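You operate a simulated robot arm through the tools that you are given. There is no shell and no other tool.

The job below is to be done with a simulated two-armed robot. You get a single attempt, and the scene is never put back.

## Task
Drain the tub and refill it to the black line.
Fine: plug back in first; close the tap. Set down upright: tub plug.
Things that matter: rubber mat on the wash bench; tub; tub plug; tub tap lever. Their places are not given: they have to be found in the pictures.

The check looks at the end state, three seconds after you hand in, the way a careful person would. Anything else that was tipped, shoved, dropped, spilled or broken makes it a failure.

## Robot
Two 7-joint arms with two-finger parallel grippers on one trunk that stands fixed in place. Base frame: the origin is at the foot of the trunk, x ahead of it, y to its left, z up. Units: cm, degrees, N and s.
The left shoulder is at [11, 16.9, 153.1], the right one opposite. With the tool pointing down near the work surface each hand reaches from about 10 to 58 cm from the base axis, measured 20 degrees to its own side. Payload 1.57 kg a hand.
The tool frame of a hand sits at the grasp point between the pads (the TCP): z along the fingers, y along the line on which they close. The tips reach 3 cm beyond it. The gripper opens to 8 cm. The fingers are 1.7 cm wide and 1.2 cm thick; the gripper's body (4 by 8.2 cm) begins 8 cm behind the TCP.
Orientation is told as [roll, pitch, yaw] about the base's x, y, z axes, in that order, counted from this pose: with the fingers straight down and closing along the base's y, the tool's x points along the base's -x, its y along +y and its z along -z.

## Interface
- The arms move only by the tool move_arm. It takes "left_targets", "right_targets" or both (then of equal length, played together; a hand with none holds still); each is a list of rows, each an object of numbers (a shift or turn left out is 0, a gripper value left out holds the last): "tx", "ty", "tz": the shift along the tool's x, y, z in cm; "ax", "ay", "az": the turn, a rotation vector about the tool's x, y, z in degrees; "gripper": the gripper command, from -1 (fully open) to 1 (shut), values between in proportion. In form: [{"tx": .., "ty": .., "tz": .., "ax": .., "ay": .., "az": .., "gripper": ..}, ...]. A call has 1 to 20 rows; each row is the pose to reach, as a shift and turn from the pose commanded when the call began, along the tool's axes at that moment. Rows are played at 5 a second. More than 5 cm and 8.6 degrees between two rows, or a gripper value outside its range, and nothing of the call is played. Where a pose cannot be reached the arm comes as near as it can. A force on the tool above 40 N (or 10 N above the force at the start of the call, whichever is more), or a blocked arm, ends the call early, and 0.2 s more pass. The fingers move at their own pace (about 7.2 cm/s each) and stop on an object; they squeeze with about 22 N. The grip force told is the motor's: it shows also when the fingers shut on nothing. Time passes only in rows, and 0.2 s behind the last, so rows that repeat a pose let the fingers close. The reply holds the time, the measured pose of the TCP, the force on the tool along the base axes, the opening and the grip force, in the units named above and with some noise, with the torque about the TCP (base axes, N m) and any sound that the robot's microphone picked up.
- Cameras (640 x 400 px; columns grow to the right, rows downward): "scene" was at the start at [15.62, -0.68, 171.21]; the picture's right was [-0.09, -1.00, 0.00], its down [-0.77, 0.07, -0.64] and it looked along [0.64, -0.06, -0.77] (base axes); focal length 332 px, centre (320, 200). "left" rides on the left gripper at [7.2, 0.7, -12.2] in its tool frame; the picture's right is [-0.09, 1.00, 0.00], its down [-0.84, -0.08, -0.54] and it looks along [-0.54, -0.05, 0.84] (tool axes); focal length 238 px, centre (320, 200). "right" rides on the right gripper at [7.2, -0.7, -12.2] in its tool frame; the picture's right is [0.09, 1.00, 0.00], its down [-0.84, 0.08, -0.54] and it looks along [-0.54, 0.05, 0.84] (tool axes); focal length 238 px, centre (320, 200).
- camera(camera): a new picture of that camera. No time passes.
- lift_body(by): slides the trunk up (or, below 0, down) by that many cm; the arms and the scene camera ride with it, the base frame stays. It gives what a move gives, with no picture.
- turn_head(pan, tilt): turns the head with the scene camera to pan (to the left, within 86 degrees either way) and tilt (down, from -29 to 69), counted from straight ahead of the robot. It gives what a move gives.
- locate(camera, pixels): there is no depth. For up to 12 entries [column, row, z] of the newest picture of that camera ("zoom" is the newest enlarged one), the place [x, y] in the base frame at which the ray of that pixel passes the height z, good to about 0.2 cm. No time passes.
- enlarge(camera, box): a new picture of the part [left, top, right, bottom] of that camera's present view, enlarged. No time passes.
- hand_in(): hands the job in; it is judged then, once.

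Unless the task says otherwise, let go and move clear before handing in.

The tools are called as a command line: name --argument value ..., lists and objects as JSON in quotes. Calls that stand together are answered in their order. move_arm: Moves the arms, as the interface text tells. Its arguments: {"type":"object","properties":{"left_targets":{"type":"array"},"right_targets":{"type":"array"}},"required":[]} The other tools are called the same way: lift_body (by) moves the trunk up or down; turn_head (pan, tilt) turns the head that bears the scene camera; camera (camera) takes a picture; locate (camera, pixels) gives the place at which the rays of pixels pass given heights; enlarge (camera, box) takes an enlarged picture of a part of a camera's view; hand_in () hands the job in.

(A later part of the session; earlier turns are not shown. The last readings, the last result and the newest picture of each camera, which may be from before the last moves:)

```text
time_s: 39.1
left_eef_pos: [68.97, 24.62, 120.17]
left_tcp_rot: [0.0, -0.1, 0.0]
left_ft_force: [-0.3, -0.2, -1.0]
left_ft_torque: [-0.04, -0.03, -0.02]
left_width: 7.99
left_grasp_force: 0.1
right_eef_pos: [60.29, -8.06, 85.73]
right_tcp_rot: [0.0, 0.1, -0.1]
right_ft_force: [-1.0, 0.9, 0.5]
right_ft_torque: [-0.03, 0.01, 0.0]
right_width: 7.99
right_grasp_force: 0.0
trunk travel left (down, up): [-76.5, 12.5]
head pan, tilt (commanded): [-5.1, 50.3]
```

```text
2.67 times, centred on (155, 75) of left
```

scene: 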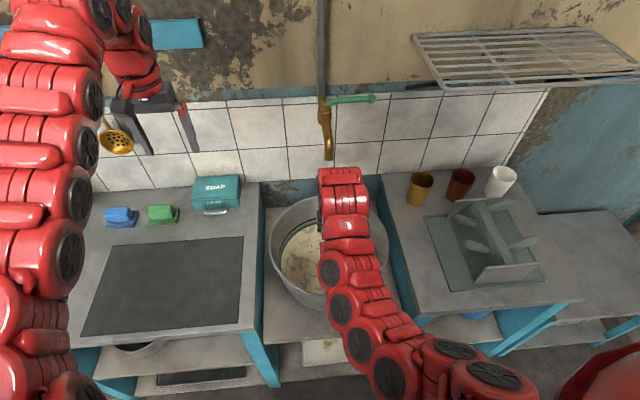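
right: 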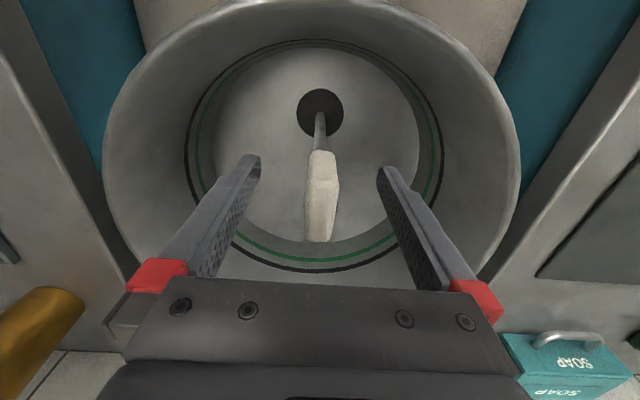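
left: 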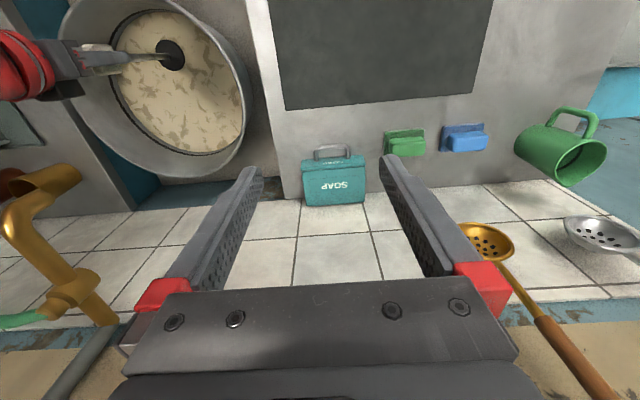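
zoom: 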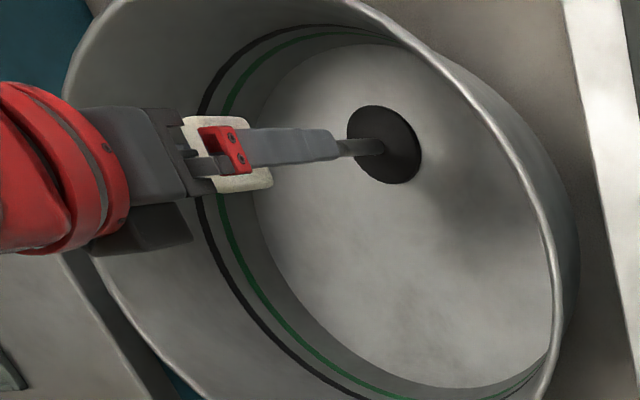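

The plug stands upright on its own with the fingers fully open. I'll raise the hand straight up past the handle, then swing right and up clear of the tub.

move_arm --right_targets '[{"tz": -2}, {"tz": -4}, {"tz": -6}, {"tz": -8.5}, {"tz": -10, "tx": -0.5, "ty": -3}, {"tz": -12, "tx": -1, "ty": -6.5}, {"tz": -14, "tx": -1.5, "ty": -10}, {"tz": -16, "tx": -2, "ty": -13.5}, {"tz": -18, "tx": -3, "ty": -17}, {"tz": -20, "tx": -4, "ty": -20}, {"tz": -22, "tx": -5, "ty": -22}, {"tz": -22, "tx": -5, "ty": -22}]'

camera --camera "scene"

camera --camera "right"

camera --camera "left"

```text
time_s: 41.7
left_eef_pos: [69.15, 24.57, 120.15]
left_tcp_rot: [0.0, 0.0, 0.0]
left_ft_force: [-0.2, -0.4, 0.5]
left_ft_torque: [-0.01, 0.02, 0.01]
left_width: 8.0
left_grasp_force: 0.1
right_eef_pos: [65.26, -29.95, 107.81]
right_tcp_rot: [0.1, 0.1, -0.2]
right_ft_force: [0.3, 0.6, -0.9]
right_ft_torque: [0.02, 0.0, 0.0]
right_width: 8.01
right_grasp_force: 0.0
right hand out of reach, approached as far as the arm can: row 7, 8, 9
trunk travel left (down, up): [-76.5, 12.5]
head pan, tilt (commanded): [-5.1, 50.3]
```

```text
taken
```

scene: 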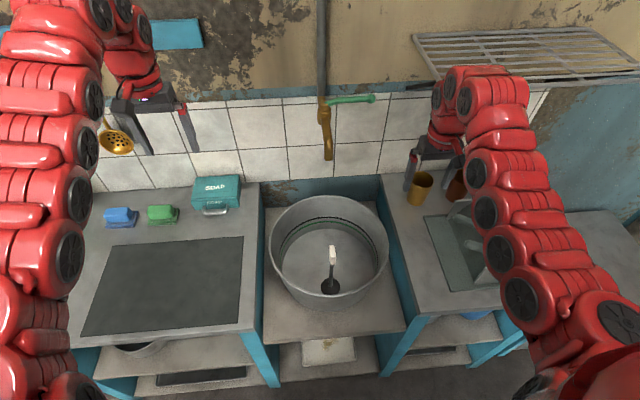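

```text
taken
```

right: 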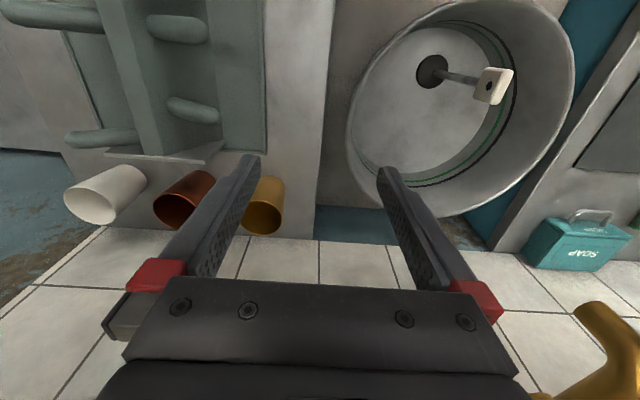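

```text
taken
```

left: 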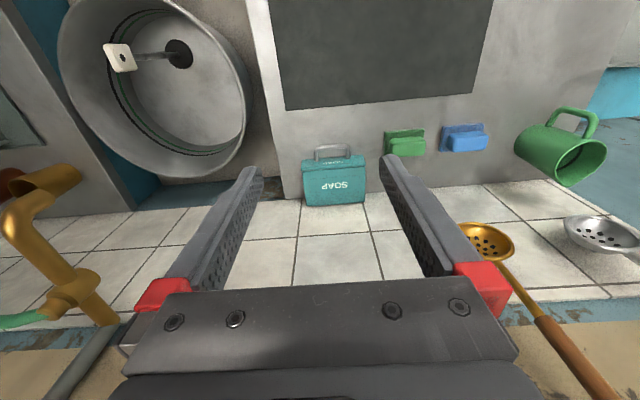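

The plug is upright in the empty tub (scene 332,265) and the hand is clear. Now I'll look at the tap closely from the scene and left cameras, and at the tub lines.

enlarge --camera "scene" --box '[300, 70, 400, 170]'

enlarge --camera "left" --box '[0, 150, 140, 340]'

enlarge --camera "scene" --box '[265, 185, 395, 310]'

```text
4.00 times, centred on (350, 120) of scene
```

zoom: 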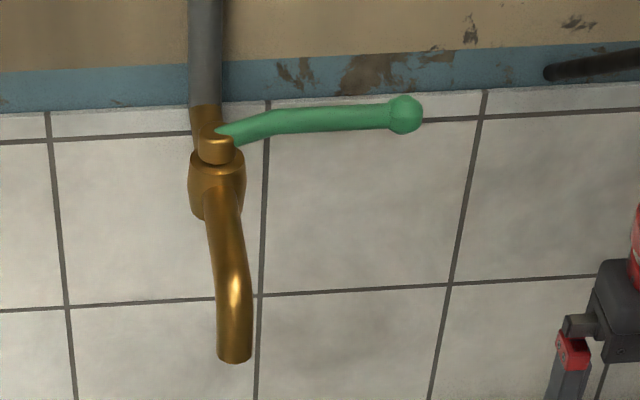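

```text
2.11 times, centred on (70, 245) of left
```

zoom: 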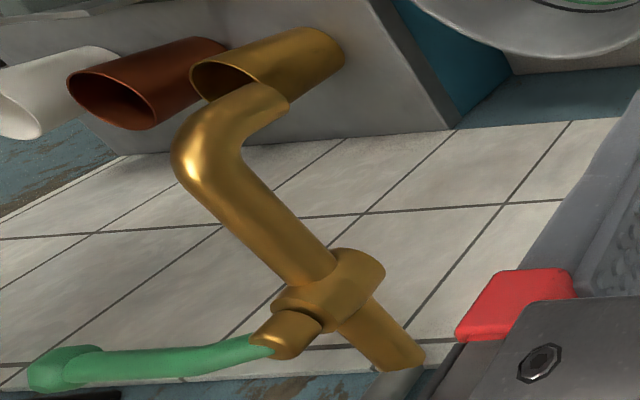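

```text
3.20 times, centred on (330, 248) of scene
```

zoom: 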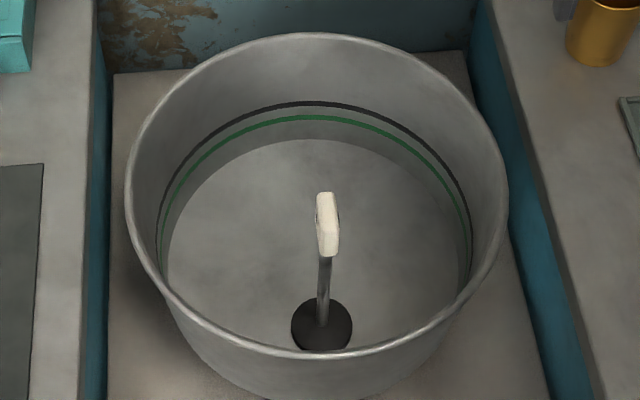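

I'll triangulate the tap's cap, ball and spout using a fresh left zoom, alongside the scene rays.

enlarge --camera "left" --box '[0, 240, 120, 340]'

locate --camera "scene" --pixels '[[323.75, 103.75, 116], [323.75, 103.75, 122], [371.25, 98.75, 114], [371.25, 98.75, 120], [328.5, 158.75, 106], [328.5, 158.75, 112], [323.5, 116, 110], [323.5, 116, 118]]'

locate --camera "scene" --pixels '[[325, 217.5, 68], [325, 217.5, 72], [325, 222, 66], [325, 222, 70], [330.5, 289, 62], [330.5, 289, 66], [330, 210.3, 80], [330, 284, 62]]'

```text
4.00 times, centred on (60, 290) of left
```

zoom: 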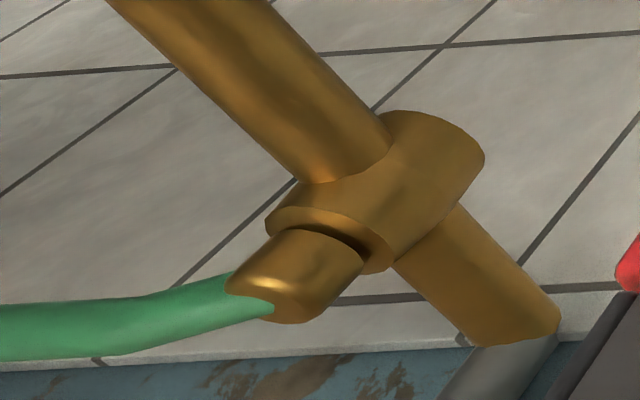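

```text
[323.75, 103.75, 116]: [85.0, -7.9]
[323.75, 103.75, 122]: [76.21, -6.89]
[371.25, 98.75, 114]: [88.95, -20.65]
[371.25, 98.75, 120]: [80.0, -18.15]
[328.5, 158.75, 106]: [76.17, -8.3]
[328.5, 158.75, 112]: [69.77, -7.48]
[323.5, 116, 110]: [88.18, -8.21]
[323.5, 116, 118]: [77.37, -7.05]
```

```text
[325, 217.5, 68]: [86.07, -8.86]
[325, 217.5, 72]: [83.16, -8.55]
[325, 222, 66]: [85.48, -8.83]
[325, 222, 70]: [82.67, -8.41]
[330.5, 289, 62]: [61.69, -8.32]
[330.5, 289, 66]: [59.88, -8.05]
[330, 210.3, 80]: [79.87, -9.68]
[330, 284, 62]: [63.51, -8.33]
```

locate --camera "zoom" --pixels '[[275, 295, 116], [275, 295, 122], [385, 190, 110], [385, 190, 116], [0, 335, 116], [0, 335, 122], [515, 300, 110], [515, 300, 116]]'

enlarge --camera "left" --box '[-80, 240, 60, 340]'

```text
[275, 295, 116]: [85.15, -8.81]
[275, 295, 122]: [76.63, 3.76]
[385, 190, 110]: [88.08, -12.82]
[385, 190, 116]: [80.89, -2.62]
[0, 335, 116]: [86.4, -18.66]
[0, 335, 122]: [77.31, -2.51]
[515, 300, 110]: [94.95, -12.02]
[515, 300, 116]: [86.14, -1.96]
```

```text
refused: -80 is not a number from 0 to 640
```

The cap is at about (84.4,-7.8,116.5) and the ball at about (84.2,-19.4,117.2), so the lever is 11.7 cm long along -y. Before orienting the hand I want to know where the wall and the wire rack sit (scene rack corners (437,90), (413,36)).

locate --camera "scene" --pixels '[[437, 90, 120], [437, 90, 126], [437, 90, 132], [413, 36, 125], [413, 36, 132], [413, 36, 140], [330, 178, 75], [330, 178, 80], [410, 172, 80], [280, 103, 115], [280, 103, 110], [487, 80, 122]]'

enlarge --camera "scene" --box '[390, 20, 640, 190]'

```text
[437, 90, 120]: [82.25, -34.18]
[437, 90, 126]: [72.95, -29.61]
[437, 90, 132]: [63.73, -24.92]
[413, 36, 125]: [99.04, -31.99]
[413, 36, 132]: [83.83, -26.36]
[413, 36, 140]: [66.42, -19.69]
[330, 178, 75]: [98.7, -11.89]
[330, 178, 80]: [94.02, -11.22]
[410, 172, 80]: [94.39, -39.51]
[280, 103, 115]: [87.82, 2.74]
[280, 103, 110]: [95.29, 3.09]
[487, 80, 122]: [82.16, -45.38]
```

```text
2.35 times, centred on (515, 105) of scene
```

zoom: 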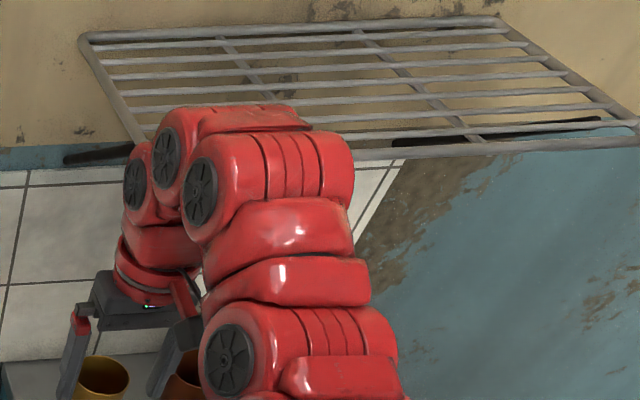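

The wall is at x≈94.5 and the wire rack is a horizontal shelf at z≈127.5, spanning x≈71–94 and y<-29.5, so I must keep the right wrist at y>-24. I'll move left to y≈-19 and tilt the fingers forward about 38° while advancing in front of the lever.

move_arm --right_targets '[{"ty": 4, "tx": 0.5}, {"ty": 8, "tx": 1}, {"ty": 11, "tx": 1.2}, {"ty": 11, "tx": -1.4, "tz": -0.2, "ay": -8}, {"ty": 11, "tx": -4.0, "tz": -0.7, "ay": -16}, {"ty": 11, "tx": -6.5, "tz": -1.6, "ay": -24}, {"ty": 11, "tx": -8.9, "tz": -2.9, "ay": -32}, {"ty": 11, "tx": -10.5, "tz": -4.0, "ay": -38}, {"ty": 11, "tx": -10.5, "tz": -4.0, "ay": -38}]'

camera --camera "scene"

camera --camera "right"

```text
time_s: 43.7
left_eef_pos: [68.94, 24.49, 120.11]
left_tcp_rot: [0.1, 0.0, 0.0]
left_ft_force: [0.5, 0.3, -0.8]
left_ft_torque: [-0.02, 0.0, 0.0]
left_width: 8.02
left_grasp_force: 0.1
right_eef_pos: [75.88, -19.12, 111.48]
right_tcp_rot: [0.0, -38.0, -0.1]
right_ft_force: [0.4, 0.0, 0.8]
right_ft_torque: [0.0, 0.01, -0.01]
right_width: 7.99
right_grasp_force: 0.0
right hand out of reach, approached as far as the arm can: row 3, 4
trunk travel left (down, up): [-76.5, 12.5]
head pan, tilt (commanded): [-5.1, 50.3]
```

```text
taken
```

scene: 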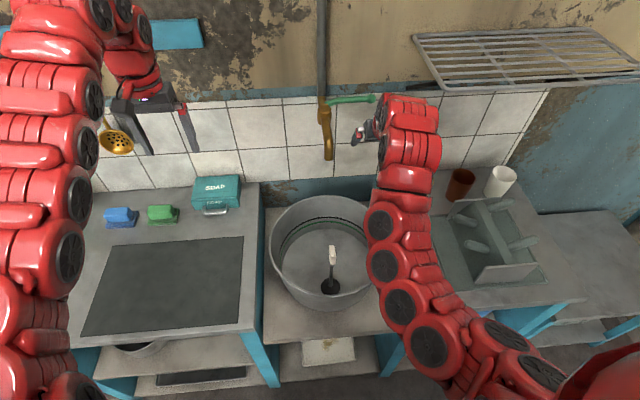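

```text
taken
```

right: 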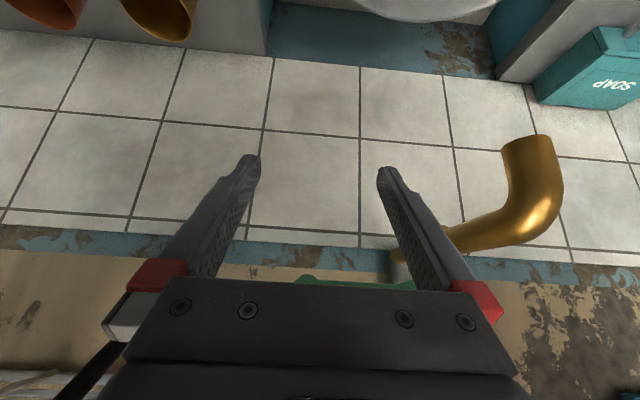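

The hand is at [75.88,-19.12,111.48], tilted 38°, in front of and below the lever. I'll twist the wrist -65° about the tool axis and narrow the fingers to about 5 cm so they can straddle the lever.

move_arm --right_targets '[{"az": -8.1, "gripper": -0.3}, {"az": -16.2}, {"az": -24.4}, {"az": -32.5}, {"az": -40.6}, {"az": -48.8}, {"az": -56.9}, {"az": -65}, {"az": -65}]'

camera --camera "scene"

camera --camera "right"

```text
time_s: 45.7
left_eef_pos: [68.84, 24.58, 120.08]
left_tcp_rot: [0.0, 0.0, 0.0]
left_ft_force: [0.8, 0.7, -0.1]
left_ft_torque: [0.0, -0.02, -0.01]
left_width: 8.01
left_grasp_force: 0.2
right_eef_pos: [75.96, -19.09, 111.65]
right_tcp_rot: [-35.1, -14.8, 69.8]
right_ft_force: [-0.4, 0.3, 0.0]
right_ft_torque: [0.01, -0.01, 0.0]
right_width: 5.22
right_grasp_force: 0.1
trunk travel left (down, up): [-76.5, 12.5]
head pan, tilt (commanded): [-5.1, 50.3]
```

```text
taken
```

scene: 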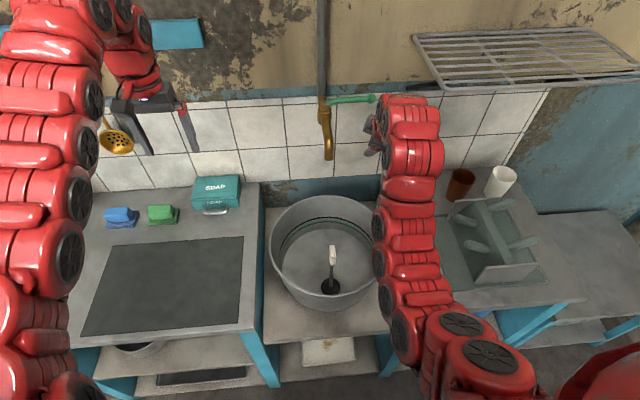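

```text
taken
```

right: 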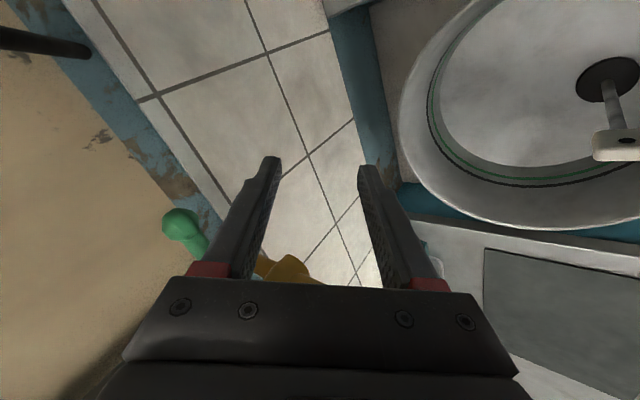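

The twist succeeded: the right camera sees the lever ball at (182,225) just beyond the far finger. I'll raise the trunk 6 cm to bring the hand up in front of the lever while keeping arm distance.

lift_body --by 6

camera --camera "right"

enlarge --camera "scene" --box '[300, 70, 460, 190]'

```text
time_s: 46.7
left_eef_pos: [68.99, 24.63, 126.1]
left_tcp_rot: [0.0, 0.1, 0.0]
left_ft_force: [0.3, 0.2, -0.6]
left_ft_torque: [0.0, 0.02, 0.03]
left_width: 8.01
left_grasp_force: 0.0
right_eef_pos: [75.84, -19.02, 117.68]
right_tcp_rot: [-35.1, -15.1, 69.6]
right_ft_force: [-0.1, 1.2, 0.1]
right_ft_torque: [-0.03, 0.02, -0.01]
right_width: 5.2
right_grasp_force: 0.1
trunk travel left (down, up): [-82.5, 6.5]
head pan, tilt (commanded): [-5.1, 50.3]
```

```text
taken
```

right: 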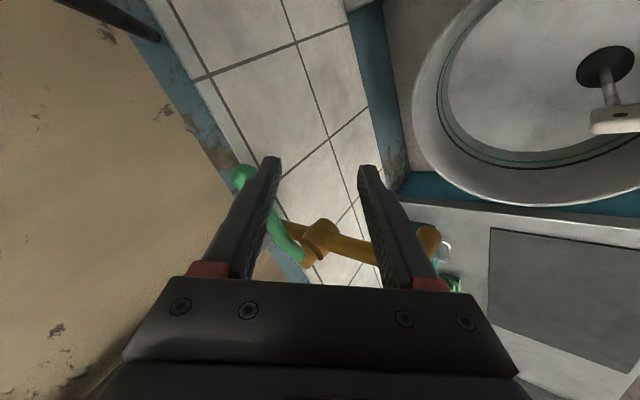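

```text
3.33 times, centred on (380, 130) of scene
```

zoom: 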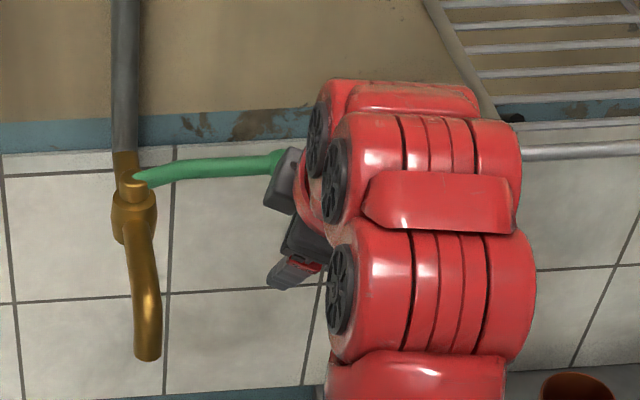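

The right camera now sees the ball at (243,178) beyond the far finger, the cap at (318,235) and the spout at (430,245). I'll check these positions at the known heights before approaching.

locate --camera "right" --pixels '[[243, 178, 116], [243, 178, 117], [243, 178, 118], [300, 258, 116], [300, 258, 117], [280, 225, 116.5]]'

locate --camera "scene" --pixels '[[364, 108.8, 116.5], [364, 108.8, 117.5], [321.5, 119, 116], [321.5, 119, 117], [423, 107, 140], [437, 115, 135]]'

```text
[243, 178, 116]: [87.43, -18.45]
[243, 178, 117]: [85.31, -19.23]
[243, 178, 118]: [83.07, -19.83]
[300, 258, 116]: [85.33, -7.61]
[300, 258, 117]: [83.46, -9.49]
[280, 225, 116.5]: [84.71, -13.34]
```

```text
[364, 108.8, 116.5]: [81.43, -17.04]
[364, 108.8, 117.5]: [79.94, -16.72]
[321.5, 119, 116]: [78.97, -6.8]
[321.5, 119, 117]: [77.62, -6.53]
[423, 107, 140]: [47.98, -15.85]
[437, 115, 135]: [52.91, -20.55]
```

The readings agree with the ball at about (84.6,-19.4,117.3). I'll go up first and then forward to the point 8 cm short of the straddle along the finger direction, and check again.

move_arm --right_targets '[{"tx": -1.19, "ty": -1.38, "tz": -2.25}, {"tx": -2.39, "ty": -2.76, "tz": -4.49}, {"tx": -3.43, "ty": -3.79, "tz": -3.36}, {"tx": -4.47, "ty": -4.81, "tz": -2.22}, {"tx": -4.47, "ty": -4.81, "tz": -2.22}]'

camera --camera "right"

enlarge --camera "scene" --box '[300, 70, 460, 190]'

```text
time_s: 47.9
left_eef_pos: [68.93, 24.52, 126.13]
left_tcp_rot: [-0.1, 0.0, 0.1]
left_ft_force: [0.1, -0.6, 0.3]
left_ft_torque: [0.02, -0.02, -0.01]
left_width: 7.99
left_grasp_force: 0.1
right_eef_pos: [79.47, -16.9, 123.22]
right_tcp_rot: [-35.1, -15.2, 69.7]
right_ft_force: [-0.3, -0.6, -0.1]
right_ft_torque: [0.01, 0.0, 0.02]
right_width: 5.19
right_grasp_force: 0.0
trunk travel left (down, up): [-82.5, 6.5]
head pan, tilt (commanded): [-5.1, 50.3]
```

```text
taken
```

right: 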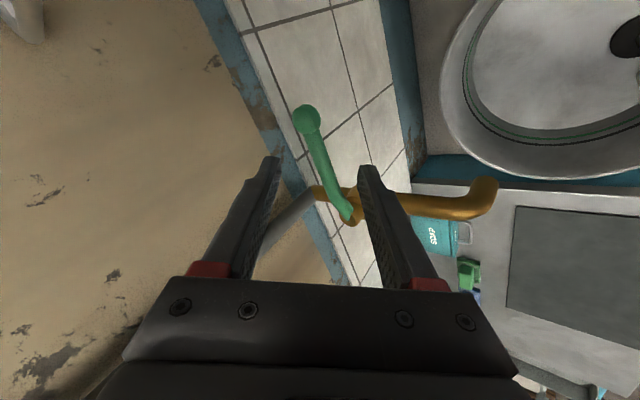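

```text
3.33 times, centred on (380, 130) of scene
```

zoom: 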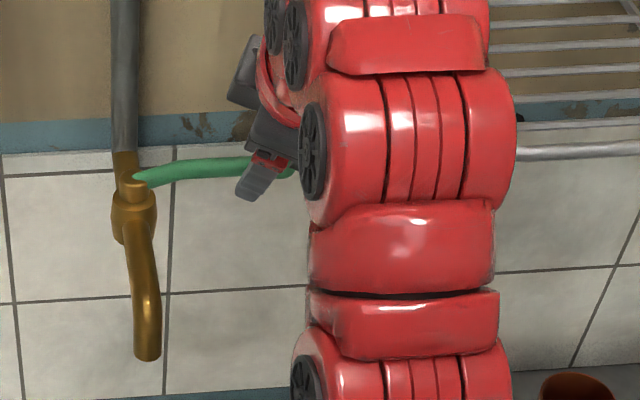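

The lever now passes between the fingertips at (272,160) and (368,170), as intended. I'll advance 7 cm along the fingers to straddle the rod.

move_arm --right_targets '[{"tz": 1.5}, {"tz": 3}, {"tz": 4.5}, {"tz": 6}, {"tz": 7}, {"tz": 7}]'

camera --camera "right"

enlarge --camera "scene" --box '[300, 70, 460, 190]'

camera --camera "left"

```text
time_s: 49.3
left_eef_pos: [68.93, 24.77, 126.16]
left_tcp_rot: [0.0, 0.0, 0.0]
left_ft_force: [-0.2, 0.4, -0.4]
left_ft_torque: [-0.01, 0.05, -0.02]
left_width: 8.0
left_grasp_force: 0.0
right_eef_pos: [83.75, -17.08, 117.55]
right_tcp_rot: [-35.2, -15.1, 69.7]
right_ft_force: [-0.7, 0.1, 0.2]
right_ft_torque: [-0.01, 0.04, 0.0]
right_width: 5.2
right_grasp_force: 0.0
trunk travel left (down, up): [-82.5, 6.5]
head pan, tilt (commanded): [-5.1, 50.3]
```

```text
taken
```

right: 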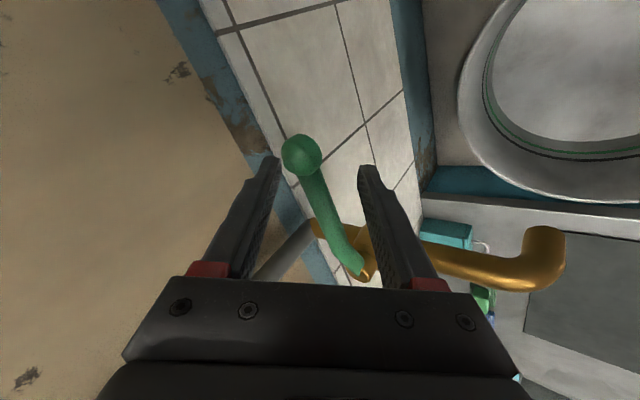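

```text
3.33 times, centred on (380, 130) of scene
```

zoom: 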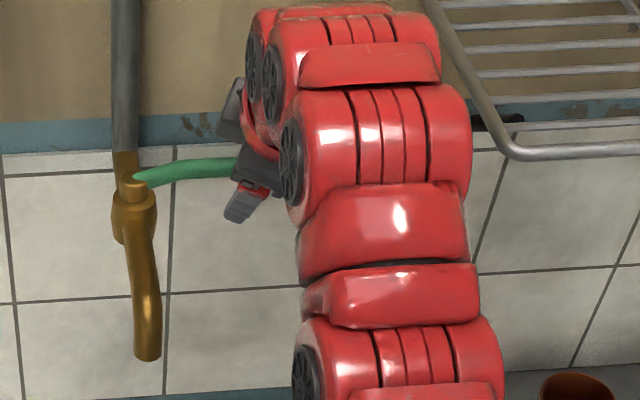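

```text
taken
```

left: 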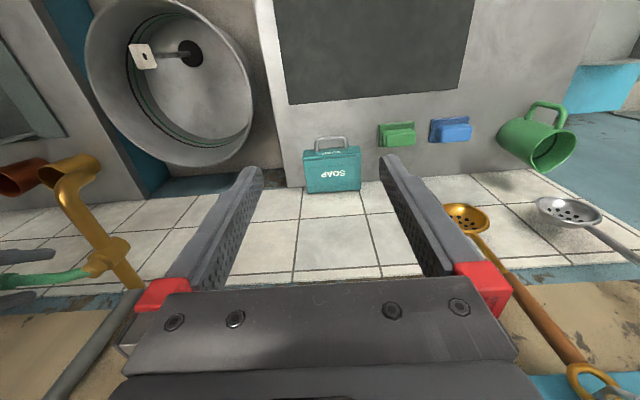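

The lever rod lies between the fingers (right image, rod at (330,220); left image, rod at (50,280) between finger tips at (20,255) and (20,300)). I'll pull along the arc toward the robot to about 30° and check the forces, sound and flow.

move_arm --right_targets '[{"tx": 0.3, "ty": 0.73, "tz": -0.6}, {"tx": 0.58, "ty": 1.47, "tz": -1.23}, {"tx": 0.7, "ty": 2.2, "tz": -1.8}, {"tx": 0.78, "ty": 2.98, "tz": -2.37}, {"tx": 0.79, "ty": 3.94, "tz": -3.05}, {"tx": 0.72, "ty": 4.97, "tz": -3.76}]'

camera --camera "right"

enlarge --camera "scene" --box '[270, 80, 420, 300]'

```text
time_s: 50.7
left_eef_pos: [68.92, 24.64, 126.12]
left_tcp_rot: [0.0, -0.1, -0.1]
left_ft_force: [0.3, -0.4, -0.1]
left_ft_torque: [-0.01, -0.02, -0.01]
left_width: 7.99
left_grasp_force: 0.0
right_eef_pos: [77.66, -15.62, 117.68]
right_tcp_rot: [-35.3, -15.0, 69.8]
right_ft_force: [2.8, 2.4, 4.5]
right_ft_torque: [-0.11, -0.09, 0.14]
right_width: 5.42
right_grasp_force: 0.9
trunk travel left (down, up): [-82.5, 6.5]
head pan, tilt (commanded): [-5.1, 50.3]
```

```text
taken
```

right: 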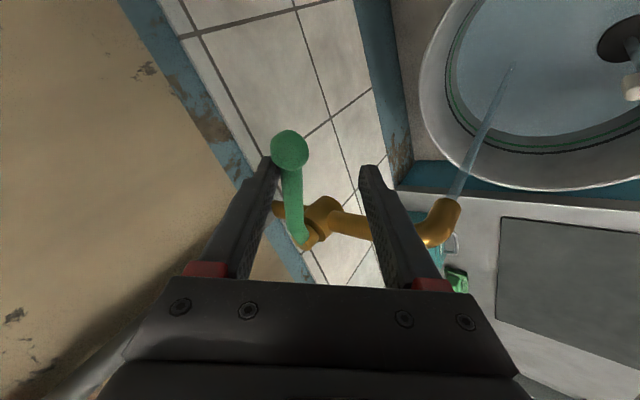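

```text
1.82 times, centred on (345, 190) of scene
```

zoom: 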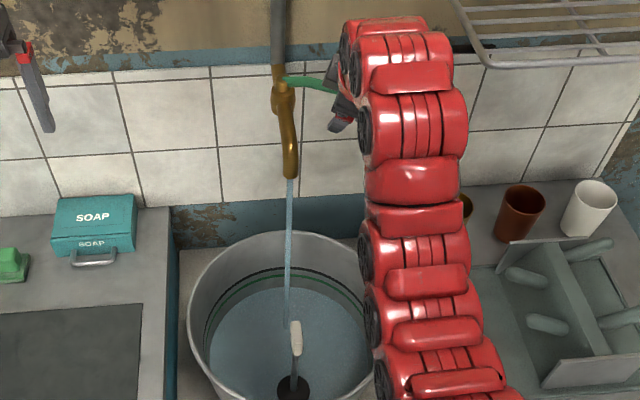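

The lever turned and a clear stream is falling into the tub, with clean water already covering the floor. I'll look at the tub closely to get the current level.

enlarge --camera "scene" --box '[265, 190, 395, 310]'

enlarge --camera "left" --box '[80, 0, 270, 180]'

```text
3.33 times, centred on (330, 250) of scene
```

zoom: 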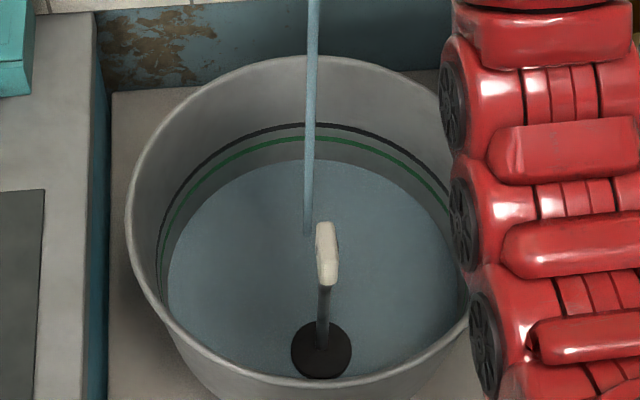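

```text
2.22 times, centred on (175, 90) of left
```

zoom: 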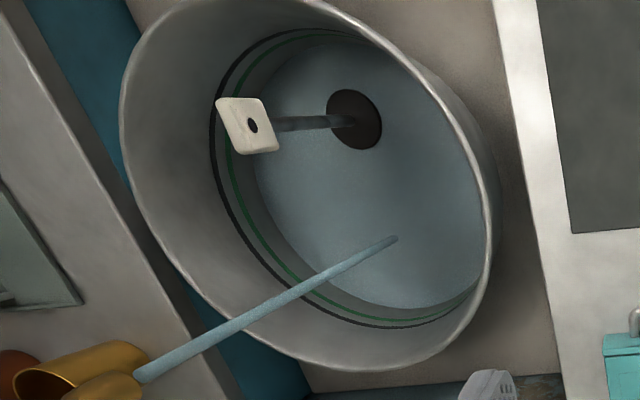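

The water edge is at row 160 at the far side of the scene zoom, against green at 140 and black at 127. I'll hold for 2 s and measure the rise rate.

move_arm --right_targets '[{"tx": 0}, {"tx": 0}, {"tx": 0}, {"tx": 0}, {"tx": 0}, {"tx": 0}, {"tx": 0}, {"tx": 0}, {"tx": 0}]'

enlarge --camera "scene" --box '[265, 190, 395, 310]'

enlarge --camera "left" --box '[80, 0, 270, 180]'

```text
time_s: 52.7
left_eef_pos: [69.04, 24.58, 126.15]
left_tcp_rot: [0.0, 0.0, 0.0]
left_ft_force: [0.0, -0.1, -0.2]
left_ft_torque: [-0.02, -0.01, 0.01]
left_width: 7.99
left_grasp_force: 0.0
right_eef_pos: [77.65, -15.77, 117.62]
right_tcp_rot: [-35.2, -15.0, 69.8]
right_ft_force: [0.0, -0.5, -1.4]
right_ft_torque: [0.0, -0.03, -0.01]
right_width: 5.19
right_grasp_force: 0.1
trunk travel left (down, up): [-82.5, 6.5]
head pan, tilt (commanded): [-5.1, 50.3]
```

```text
3.33 times, centred on (330, 250) of scene
```

zoom: 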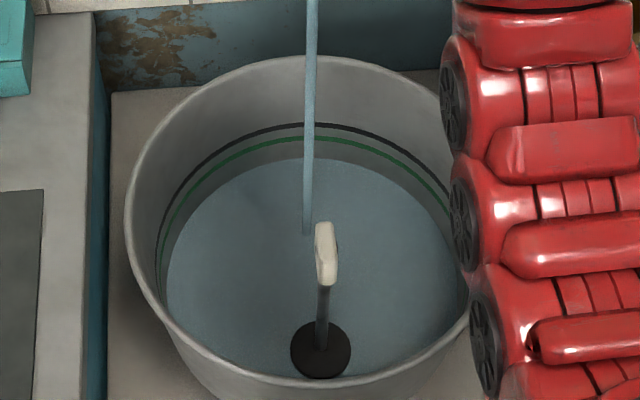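

```text
2.22 times, centred on (175, 90) of left
```

zoom: 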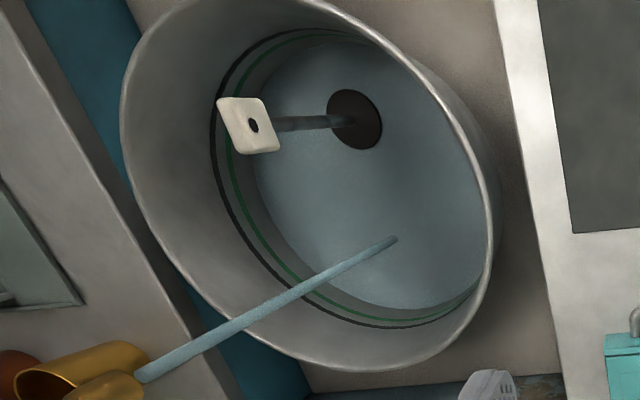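

The force dropped to zero, so the lever stays put, and the level is rising slowly (edge row about 160 to 158.5 in 2 s). That slow rate suits precise filling, so I'll keep waiting and measuring.

move_arm --right_targets '[{"tx": 0}, {"tx": 0}, {"tx": 0}, {"tx": 0}, {"tx": 0}, {"tx": 0}, {"tx": 0}, {"tx": 0}, {"tx": 0}, {"tx": 0}, {"tx": 0}, {"tx": 0}, {"tx": 0}, {"tx": 0}, {"tx": 0}, {"tx": 0}, {"tx": 0}, {"tx": 0}, {"tx": 0}, {"tx": 0}]'

move_arm --right_targets '[{"tx": 0}, {"tx": 0}, {"tx": 0}, {"tx": 0}, {"tx": 0}, {"tx": 0}, {"tx": 0}, {"tx": 0}, {"tx": 0}, {"tx": 0}, {"tx": 0}, {"tx": 0}, {"tx": 0}, {"tx": 0}, {"tx": 0}, {"tx": 0}, {"tx": 0}, {"tx": 0}, {"tx": 0}, {"tx": 0}]'

enlarge --camera "scene" --box '[265, 190, 395, 310]'

enlarge --camera "left" --box '[80, 0, 270, 180]'

```text
time_s: 56.9
left_eef_pos: [68.89, 24.53, 126.18]
left_tcp_rot: [0.0, 0.1, -0.1]
left_ft_force: [-0.2, -0.2, -0.4]
left_ft_torque: [0.03, 0.01, -0.01]
left_width: 8.0
left_grasp_force: 0.1
right_eef_pos: [77.56, -15.67, 117.59]
right_tcp_rot: [-35.3, -15.1, 69.7]
right_ft_force: [0.0, -0.6, -0.4]
right_ft_torque: [0.0, 0.02, -0.02]
right_width: 5.19
right_grasp_force: 0.1
trunk travel left (down, up): [-82.5, 6.5]
head pan, tilt (commanded): [-5.1, 50.3]
```

```text
time_s: 61.1
left_eef_pos: [68.96, 24.58, 126.27]
left_tcp_rot: [-0.1, 0.0, -0.1]
left_ft_force: [0.0, -0.2, -0.5]
left_ft_torque: [0.0, 0.04, -0.03]
left_width: 8.0
left_grasp_force: 0.1
right_eef_pos: [77.61, -15.72, 117.7]
right_tcp_rot: [-35.2, -15.1, 69.7]
right_ft_force: [-0.6, -0.6, -0.2]
right_ft_torque: [0.01, -0.02, -0.02]
right_width: 5.21
right_grasp_force: 0.0
trunk travel left (down, up): [-82.5, 6.5]
head pan, tilt (commanded): [-5.1, 50.3]
```

```text
3.33 times, centred on (330, 250) of scene
```

zoom: 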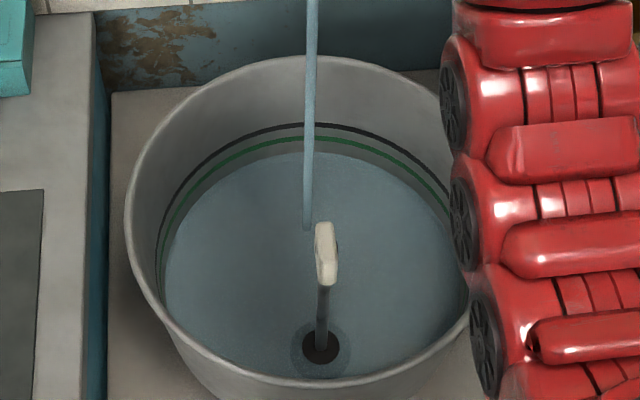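

```text
2.22 times, centred on (175, 90) of left
```

zoom: 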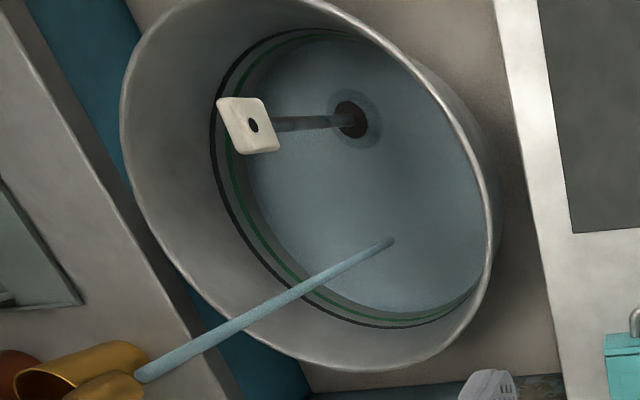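

The edge is now at row about 152 (0.77 px/s), with about 25 px to the black line at 127, roughly 32 s more. I'll continue, using tighter zooms on the far wall for precision.

move_arm --right_targets '[{"tx": 0}, {"tx": 0}, {"tx": 0}, {"tx": 0}, {"tx": 0}, {"tx": 0}, {"tx": 0}, {"tx": 0}, {"tx": 0}, {"tx": 0}, {"tx": 0}, {"tx": 0}, {"tx": 0}, {"tx": 0}, {"tx": 0}, {"tx": 0}, {"tx": 0}, {"tx": 0}, {"tx": 0}, {"tx": 0}]'

move_arm --right_targets '[{"tx": 0}, {"tx": 0}, {"tx": 0}, {"tx": 0}, {"tx": 0}, {"tx": 0}, {"tx": 0}, {"tx": 0}, {"tx": 0}, {"tx": 0}, {"tx": 0}, {"tx": 0}, {"tx": 0}, {"tx": 0}, {"tx": 0}, {"tx": 0}, {"tx": 0}, {"tx": 0}, {"tx": 0}, {"tx": 0}]'

enlarge --camera "scene" --box '[290, 210, 350, 250]'

enlarge --camera "left" --box '[80, 0, 270, 180]'

```text
time_s: 65.3
left_eef_pos: [68.97, 24.5, 126.18]
left_tcp_rot: [0.0, 0.1, 0.1]
left_ft_force: [-0.2, -0.5, 0.2]
left_ft_torque: [0.01, 0.01, 0.03]
left_width: 8.03
left_grasp_force: 0.0
right_eef_pos: [77.65, -15.76, 117.55]
right_tcp_rot: [-35.2, -15.0, 69.8]
right_ft_force: [0.5, 0.0, -0.4]
right_ft_torque: [0.01, 0.02, -0.04]
right_width: 5.18
right_grasp_force: 0.0
trunk travel left (down, up): [-82.5, 6.5]
head pan, tilt (commanded): [-5.1, 50.3]
```

```text
time_s: 69.5
left_eef_pos: [69.0, 24.65, 126.14]
left_tcp_rot: [0.0, 0.0, 0.0]
left_ft_force: [-0.1, 0.2, 0.1]
left_ft_torque: [-0.04, 0.0, 0.03]
left_width: 8.0
left_grasp_force: 0.1
right_eef_pos: [77.59, -15.81, 117.73]
right_tcp_rot: [-35.3, -15.0, 69.7]
right_ft_force: [0.2, 0.0, 0.1]
right_ft_torque: [0.02, -0.01, 0.01]
right_width: 5.24
right_grasp_force: 0.0
trunk travel left (down, up): [-82.5, 6.5]
head pan, tilt (commanded): [-5.1, 50.3]
```

```text
10.00 times, centred on (320, 230) of scene
```

zoom: 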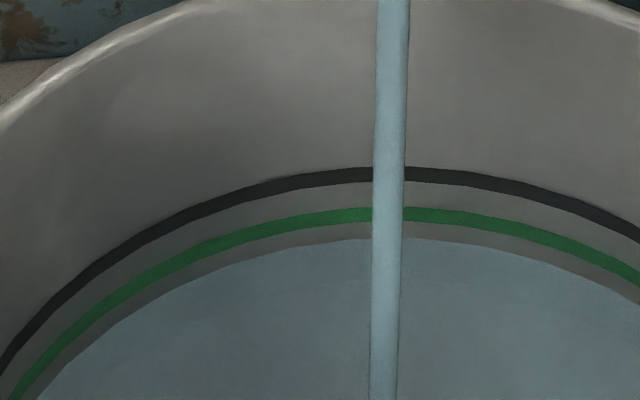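

```text
2.22 times, centred on (175, 90) of left
```

zoom: 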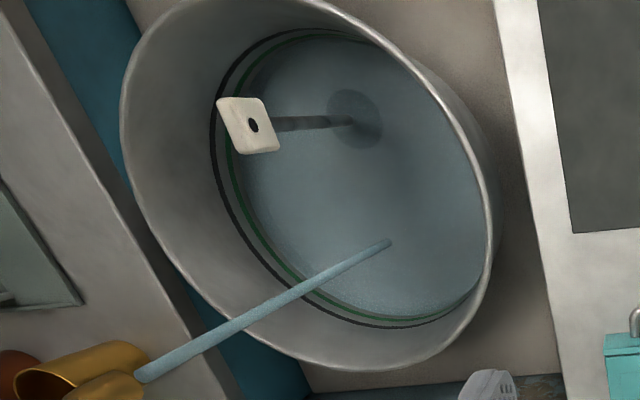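

In the 10x zoom left of the stream, the water edge is at row 240, green at 215, and black spans 168–181 (centre 174.5); the rise is about 1.9 px/s, so about 34 s remain. I'll wait about 17 s and measure again.

move_arm --right_targets '[{"tx": 0}, {"tx": 0}, {"tx": 0}, {"tx": 0}, {"tx": 0}, {"tx": 0}, {"tx": 0}, {"tx": 0}, {"tx": 0}, {"tx": 0}, {"tx": 0}, {"tx": 0}, {"tx": 0}, {"tx": 0}, {"tx": 0}, {"tx": 0}, {"tx": 0}, {"tx": 0}, {"tx": 0}, {"tx": 0}]'

move_arm --right_targets '[{"tx": 0}, {"tx": 0}, {"tx": 0}, {"tx": 0}, {"tx": 0}, {"tx": 0}, {"tx": 0}, {"tx": 0}, {"tx": 0}, {"tx": 0}, {"tx": 0}, {"tx": 0}, {"tx": 0}, {"tx": 0}, {"tx": 0}, {"tx": 0}, {"tx": 0}, {"tx": 0}, {"tx": 0}, {"tx": 0}]'

move_arm --right_targets '[{"tx": 0}, {"tx": 0}, {"tx": 0}, {"tx": 0}, {"tx": 0}, {"tx": 0}, {"tx": 0}, {"tx": 0}, {"tx": 0}, {"tx": 0}, {"tx": 0}, {"tx": 0}, {"tx": 0}, {"tx": 0}, {"tx": 0}, {"tx": 0}, {"tx": 0}, {"tx": 0}, {"tx": 0}, {"tx": 0}]'

enlarge --camera "scene" --box '[290, 210, 350, 250]'

enlarge --camera "left" --box '[80, 0, 270, 180]'

```text
time_s: 73.7
left_eef_pos: [68.94, 24.52, 126.09]
left_tcp_rot: [0.1, 0.0, 0.0]
left_ft_force: [-0.8, -0.1, -0.2]
left_ft_torque: [-0.02, 0.01, 0.03]
left_width: 7.99
left_grasp_force: 0.2
right_eef_pos: [77.72, -15.86, 117.64]
right_tcp_rot: [-35.2, -15.1, 69.6]
right_ft_force: [-1.0, 0.2, 0.7]
right_ft_torque: [-0.01, -0.02, 0.01]
right_width: 5.21
right_grasp_force: 0.0
trunk travel left (down, up): [-82.5, 6.5]
head pan, tilt (commanded): [-5.1, 50.3]
```

```text
time_s: 77.9
left_eef_pos: [69.12, 24.53, 126.13]
left_tcp_rot: [0.0, -0.1, 0.0]
left_ft_force: [-0.6, 0.1, -0.7]
left_ft_torque: [-0.02, 0.01, -0.01]
left_width: 8.03
left_grasp_force: 0.1
right_eef_pos: [77.68, -15.63, 117.66]
right_tcp_rot: [-35.2, -15.2, 69.7]
right_ft_force: [-0.5, -0.1, 0.0]
right_ft_torque: [0.04, -0.01, 0.04]
right_width: 5.21
right_grasp_force: 0.1
trunk travel left (down, up): [-82.5, 6.5]
head pan, tilt (commanded): [-5.1, 50.3]
```

```text
time_s: 82.1
left_eef_pos: [68.97, 24.62, 126.17]
left_tcp_rot: [0.0, 0.0, 0.0]
left_ft_force: [0.1, -1.1, 0.1]
left_ft_torque: [-0.02, -0.01, -0.04]
left_width: 8.01
left_grasp_force: 0.1
right_eef_pos: [77.68, -15.82, 117.68]
right_tcp_rot: [-35.2, -15.1, 69.7]
right_ft_force: [0.0, 0.3, -0.1]
right_ft_torque: [-0.01, 0.0, 0.0]
right_width: 5.18
right_grasp_force: 0.1
trunk travel left (down, up): [-82.5, 6.5]
head pan, tilt (commanded): [-5.1, 50.3]
```

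```text
10.00 times, centred on (320, 230) of scene
```

zoom: 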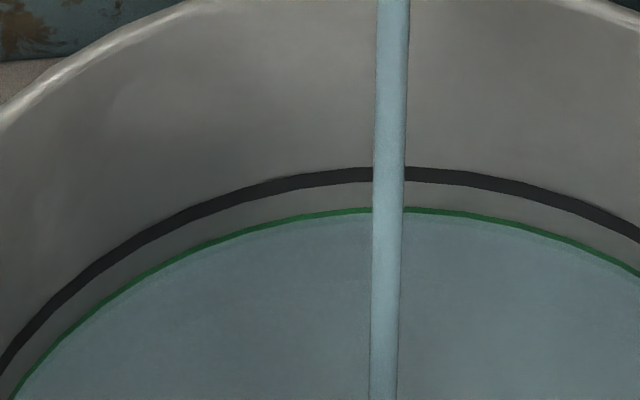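

```text
2.22 times, centred on (175, 90) of left
```

zoom: 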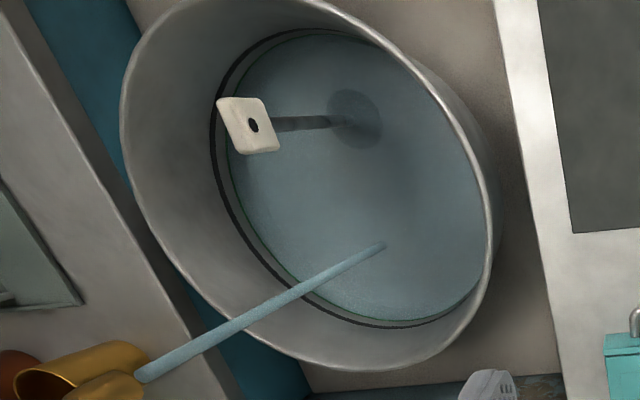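

The edge is at row 213 (2.1 px/s) within the green line, with 38 px to the centre of the black line, about 18 s. I'll wait about 12 s more and re-measure.

move_arm --right_targets '[{"tx": 0}, {"tx": 0}, {"tx": 0}, {"tx": 0}, {"tx": 0}, {"tx": 0}, {"tx": 0}, {"tx": 0}, {"tx": 0}, {"tx": 0}, {"tx": 0}, {"tx": 0}, {"tx": 0}, {"tx": 0}, {"tx": 0}, {"tx": 0}, {"tx": 0}, {"tx": 0}, {"tx": 0}, {"tx": 0}]'

move_arm --right_targets '[{"tx": 0}, {"tx": 0}, {"tx": 0}, {"tx": 0}, {"tx": 0}, {"tx": 0}, {"tx": 0}, {"tx": 0}, {"tx": 0}, {"tx": 0}, {"tx": 0}, {"tx": 0}, {"tx": 0}, {"tx": 0}, {"tx": 0}, {"tx": 0}, {"tx": 0}, {"tx": 0}, {"tx": 0}, {"tx": 0}]'

move_arm --right_targets '[{"tx": 0}, {"tx": 0}, {"tx": 0}, {"tx": 0}, {"tx": 0}, {"tx": 0}, {"tx": 0}, {"tx": 0}, {"tx": 0}, {"tx": 0}, {"tx": 0}, {"tx": 0}, {"tx": 0}, {"tx": 0}]'

enlarge --camera "scene" --box '[290, 210, 350, 250]'

enlarge --camera "right" --box '[230, 120, 480, 280]'

```text
time_s: 86.3
left_eef_pos: [68.99, 24.6, 126.18]
left_tcp_rot: [0.0, 0.0, 0.0]
left_ft_force: [0.7, 0.1, -1.4]
left_ft_torque: [0.0, -0.01, -0.01]
left_width: 8.0
left_grasp_force: 0.0
right_eef_pos: [77.7, -15.79, 117.63]
right_tcp_rot: [-35.2, -15.0, 69.7]
right_ft_force: [0.6, 1.1, -0.6]
right_ft_torque: [-0.02, 0.01, 0.01]
right_width: 5.19
right_grasp_force: 0.0
trunk travel left (down, up): [-82.5, 6.5]
head pan, tilt (commanded): [-5.1, 50.3]
```

```text
time_s: 90.5
left_eef_pos: [68.92, 24.53, 126.13]
left_tcp_rot: [0.0, 0.0, 0.0]
left_ft_force: [0.0, 0.9, 0.8]
left_ft_torque: [0.0, 0.0, 0.0]
left_width: 8.0
left_grasp_force: 0.1
right_eef_pos: [77.69, -15.71, 117.62]
right_tcp_rot: [-35.2, -15.1, 69.7]
right_ft_force: [-0.7, 0.9, 0.2]
right_ft_torque: [0.0, -0.03, 0.01]
right_width: 5.23
right_grasp_force: 0.1
trunk travel left (down, up): [-82.5, 6.5]
head pan, tilt (commanded): [-5.1, 50.3]
```

```text
time_s: 93.5
left_eef_pos: [68.99, 24.66, 126.21]
left_tcp_rot: [0.0, 0.0, 0.0]
left_ft_force: [-0.2, 0.0, 0.8]
left_ft_torque: [0.01, 0.0, 0.02]
left_width: 7.98
left_grasp_force: 0.1
right_eef_pos: [77.57, -15.75, 117.57]
right_tcp_rot: [-35.2, -15.1, 69.7]
right_ft_force: [0.1, 0.5, -0.2]
right_ft_torque: [-0.02, 0.0, 0.03]
right_width: 5.19
right_grasp_force: 0.0
trunk travel left (down, up): [-82.5, 6.5]
head pan, tilt (commanded): [-5.1, 50.3]
```

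```text
10.00 times, centred on (320, 230) of scene
```

zoom: 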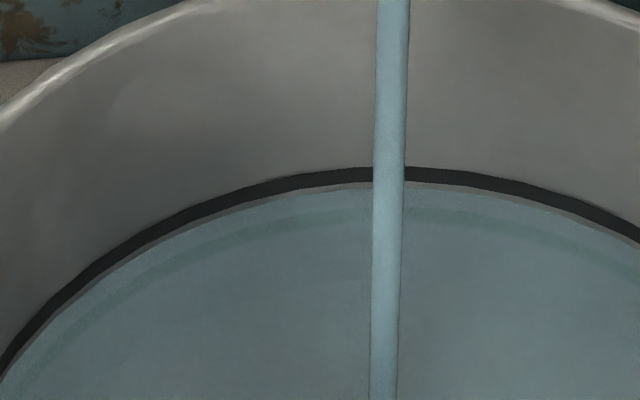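

```text
2.50 times, centred on (355, 200) of right
```

zoom: 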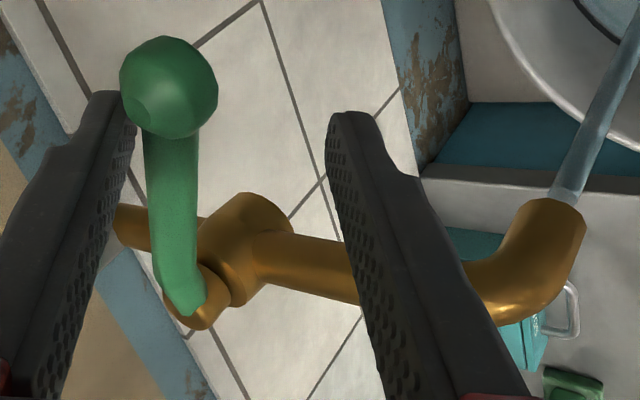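

The edge is at row about 184.5, just under the black line (168–181), rising 2.4 px/s, so about 4 s remain. While it rises I'll centre the fingers around the lever and narrow them to about 3.2 cm so closing is quick.

move_arm --right_targets '[{"tx": -0.23, "ty": -0.85, "tz": 0.68}, {"tx": -0.46, "ty": -1.7, "tz": 1.36}, {"tx": -0.46, "ty": -1.7, "tz": 1.36, "gripper": 0.2}]'

enlarge --camera "right" --box '[230, 120, 480, 280]'

enlarge --camera "scene" --box '[290, 210, 350, 250]'

```text
time_s: 94.3
left_eef_pos: [68.96, 24.67, 126.14]
left_tcp_rot: [0.1, 0.0, 0.0]
left_ft_force: [0.2, -0.3, -0.4]
left_ft_torque: [0.01, 0.0, -0.01]
left_width: 7.98
left_grasp_force: 0.0
right_eef_pos: [79.71, -16.0, 117.7]
right_tcp_rot: [-35.3, -15.1, 69.8]
right_ft_force: [0.7, -0.6, -1.3]
right_ft_torque: [-0.02, -0.01, -0.02]
right_width: 3.2
right_grasp_force: 0.0
trunk travel left (down, up): [-82.5, 6.5]
head pan, tilt (commanded): [-5.1, 50.3]
```

```text
2.50 times, centred on (355, 200) of right
```

zoom: 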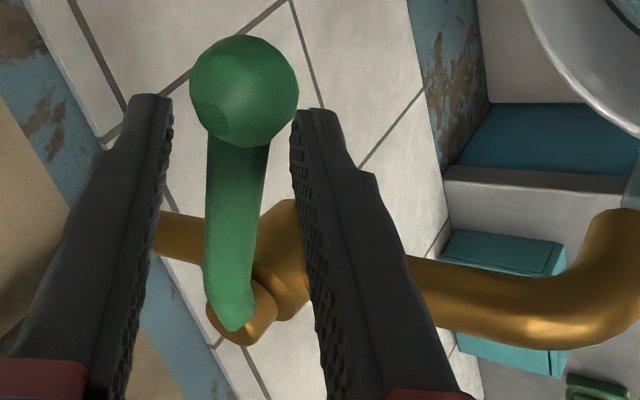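

```text
10.00 times, centred on (320, 230) of scene
```

zoom: 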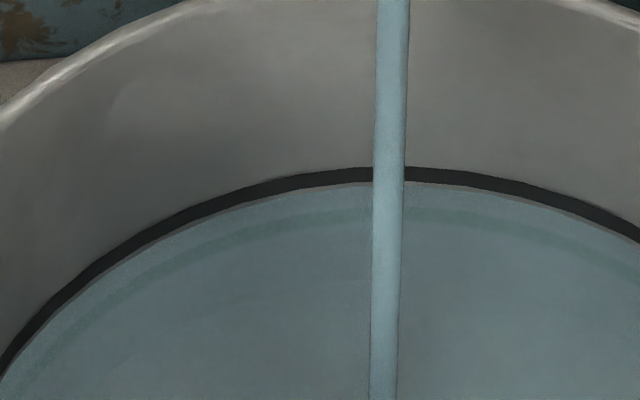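

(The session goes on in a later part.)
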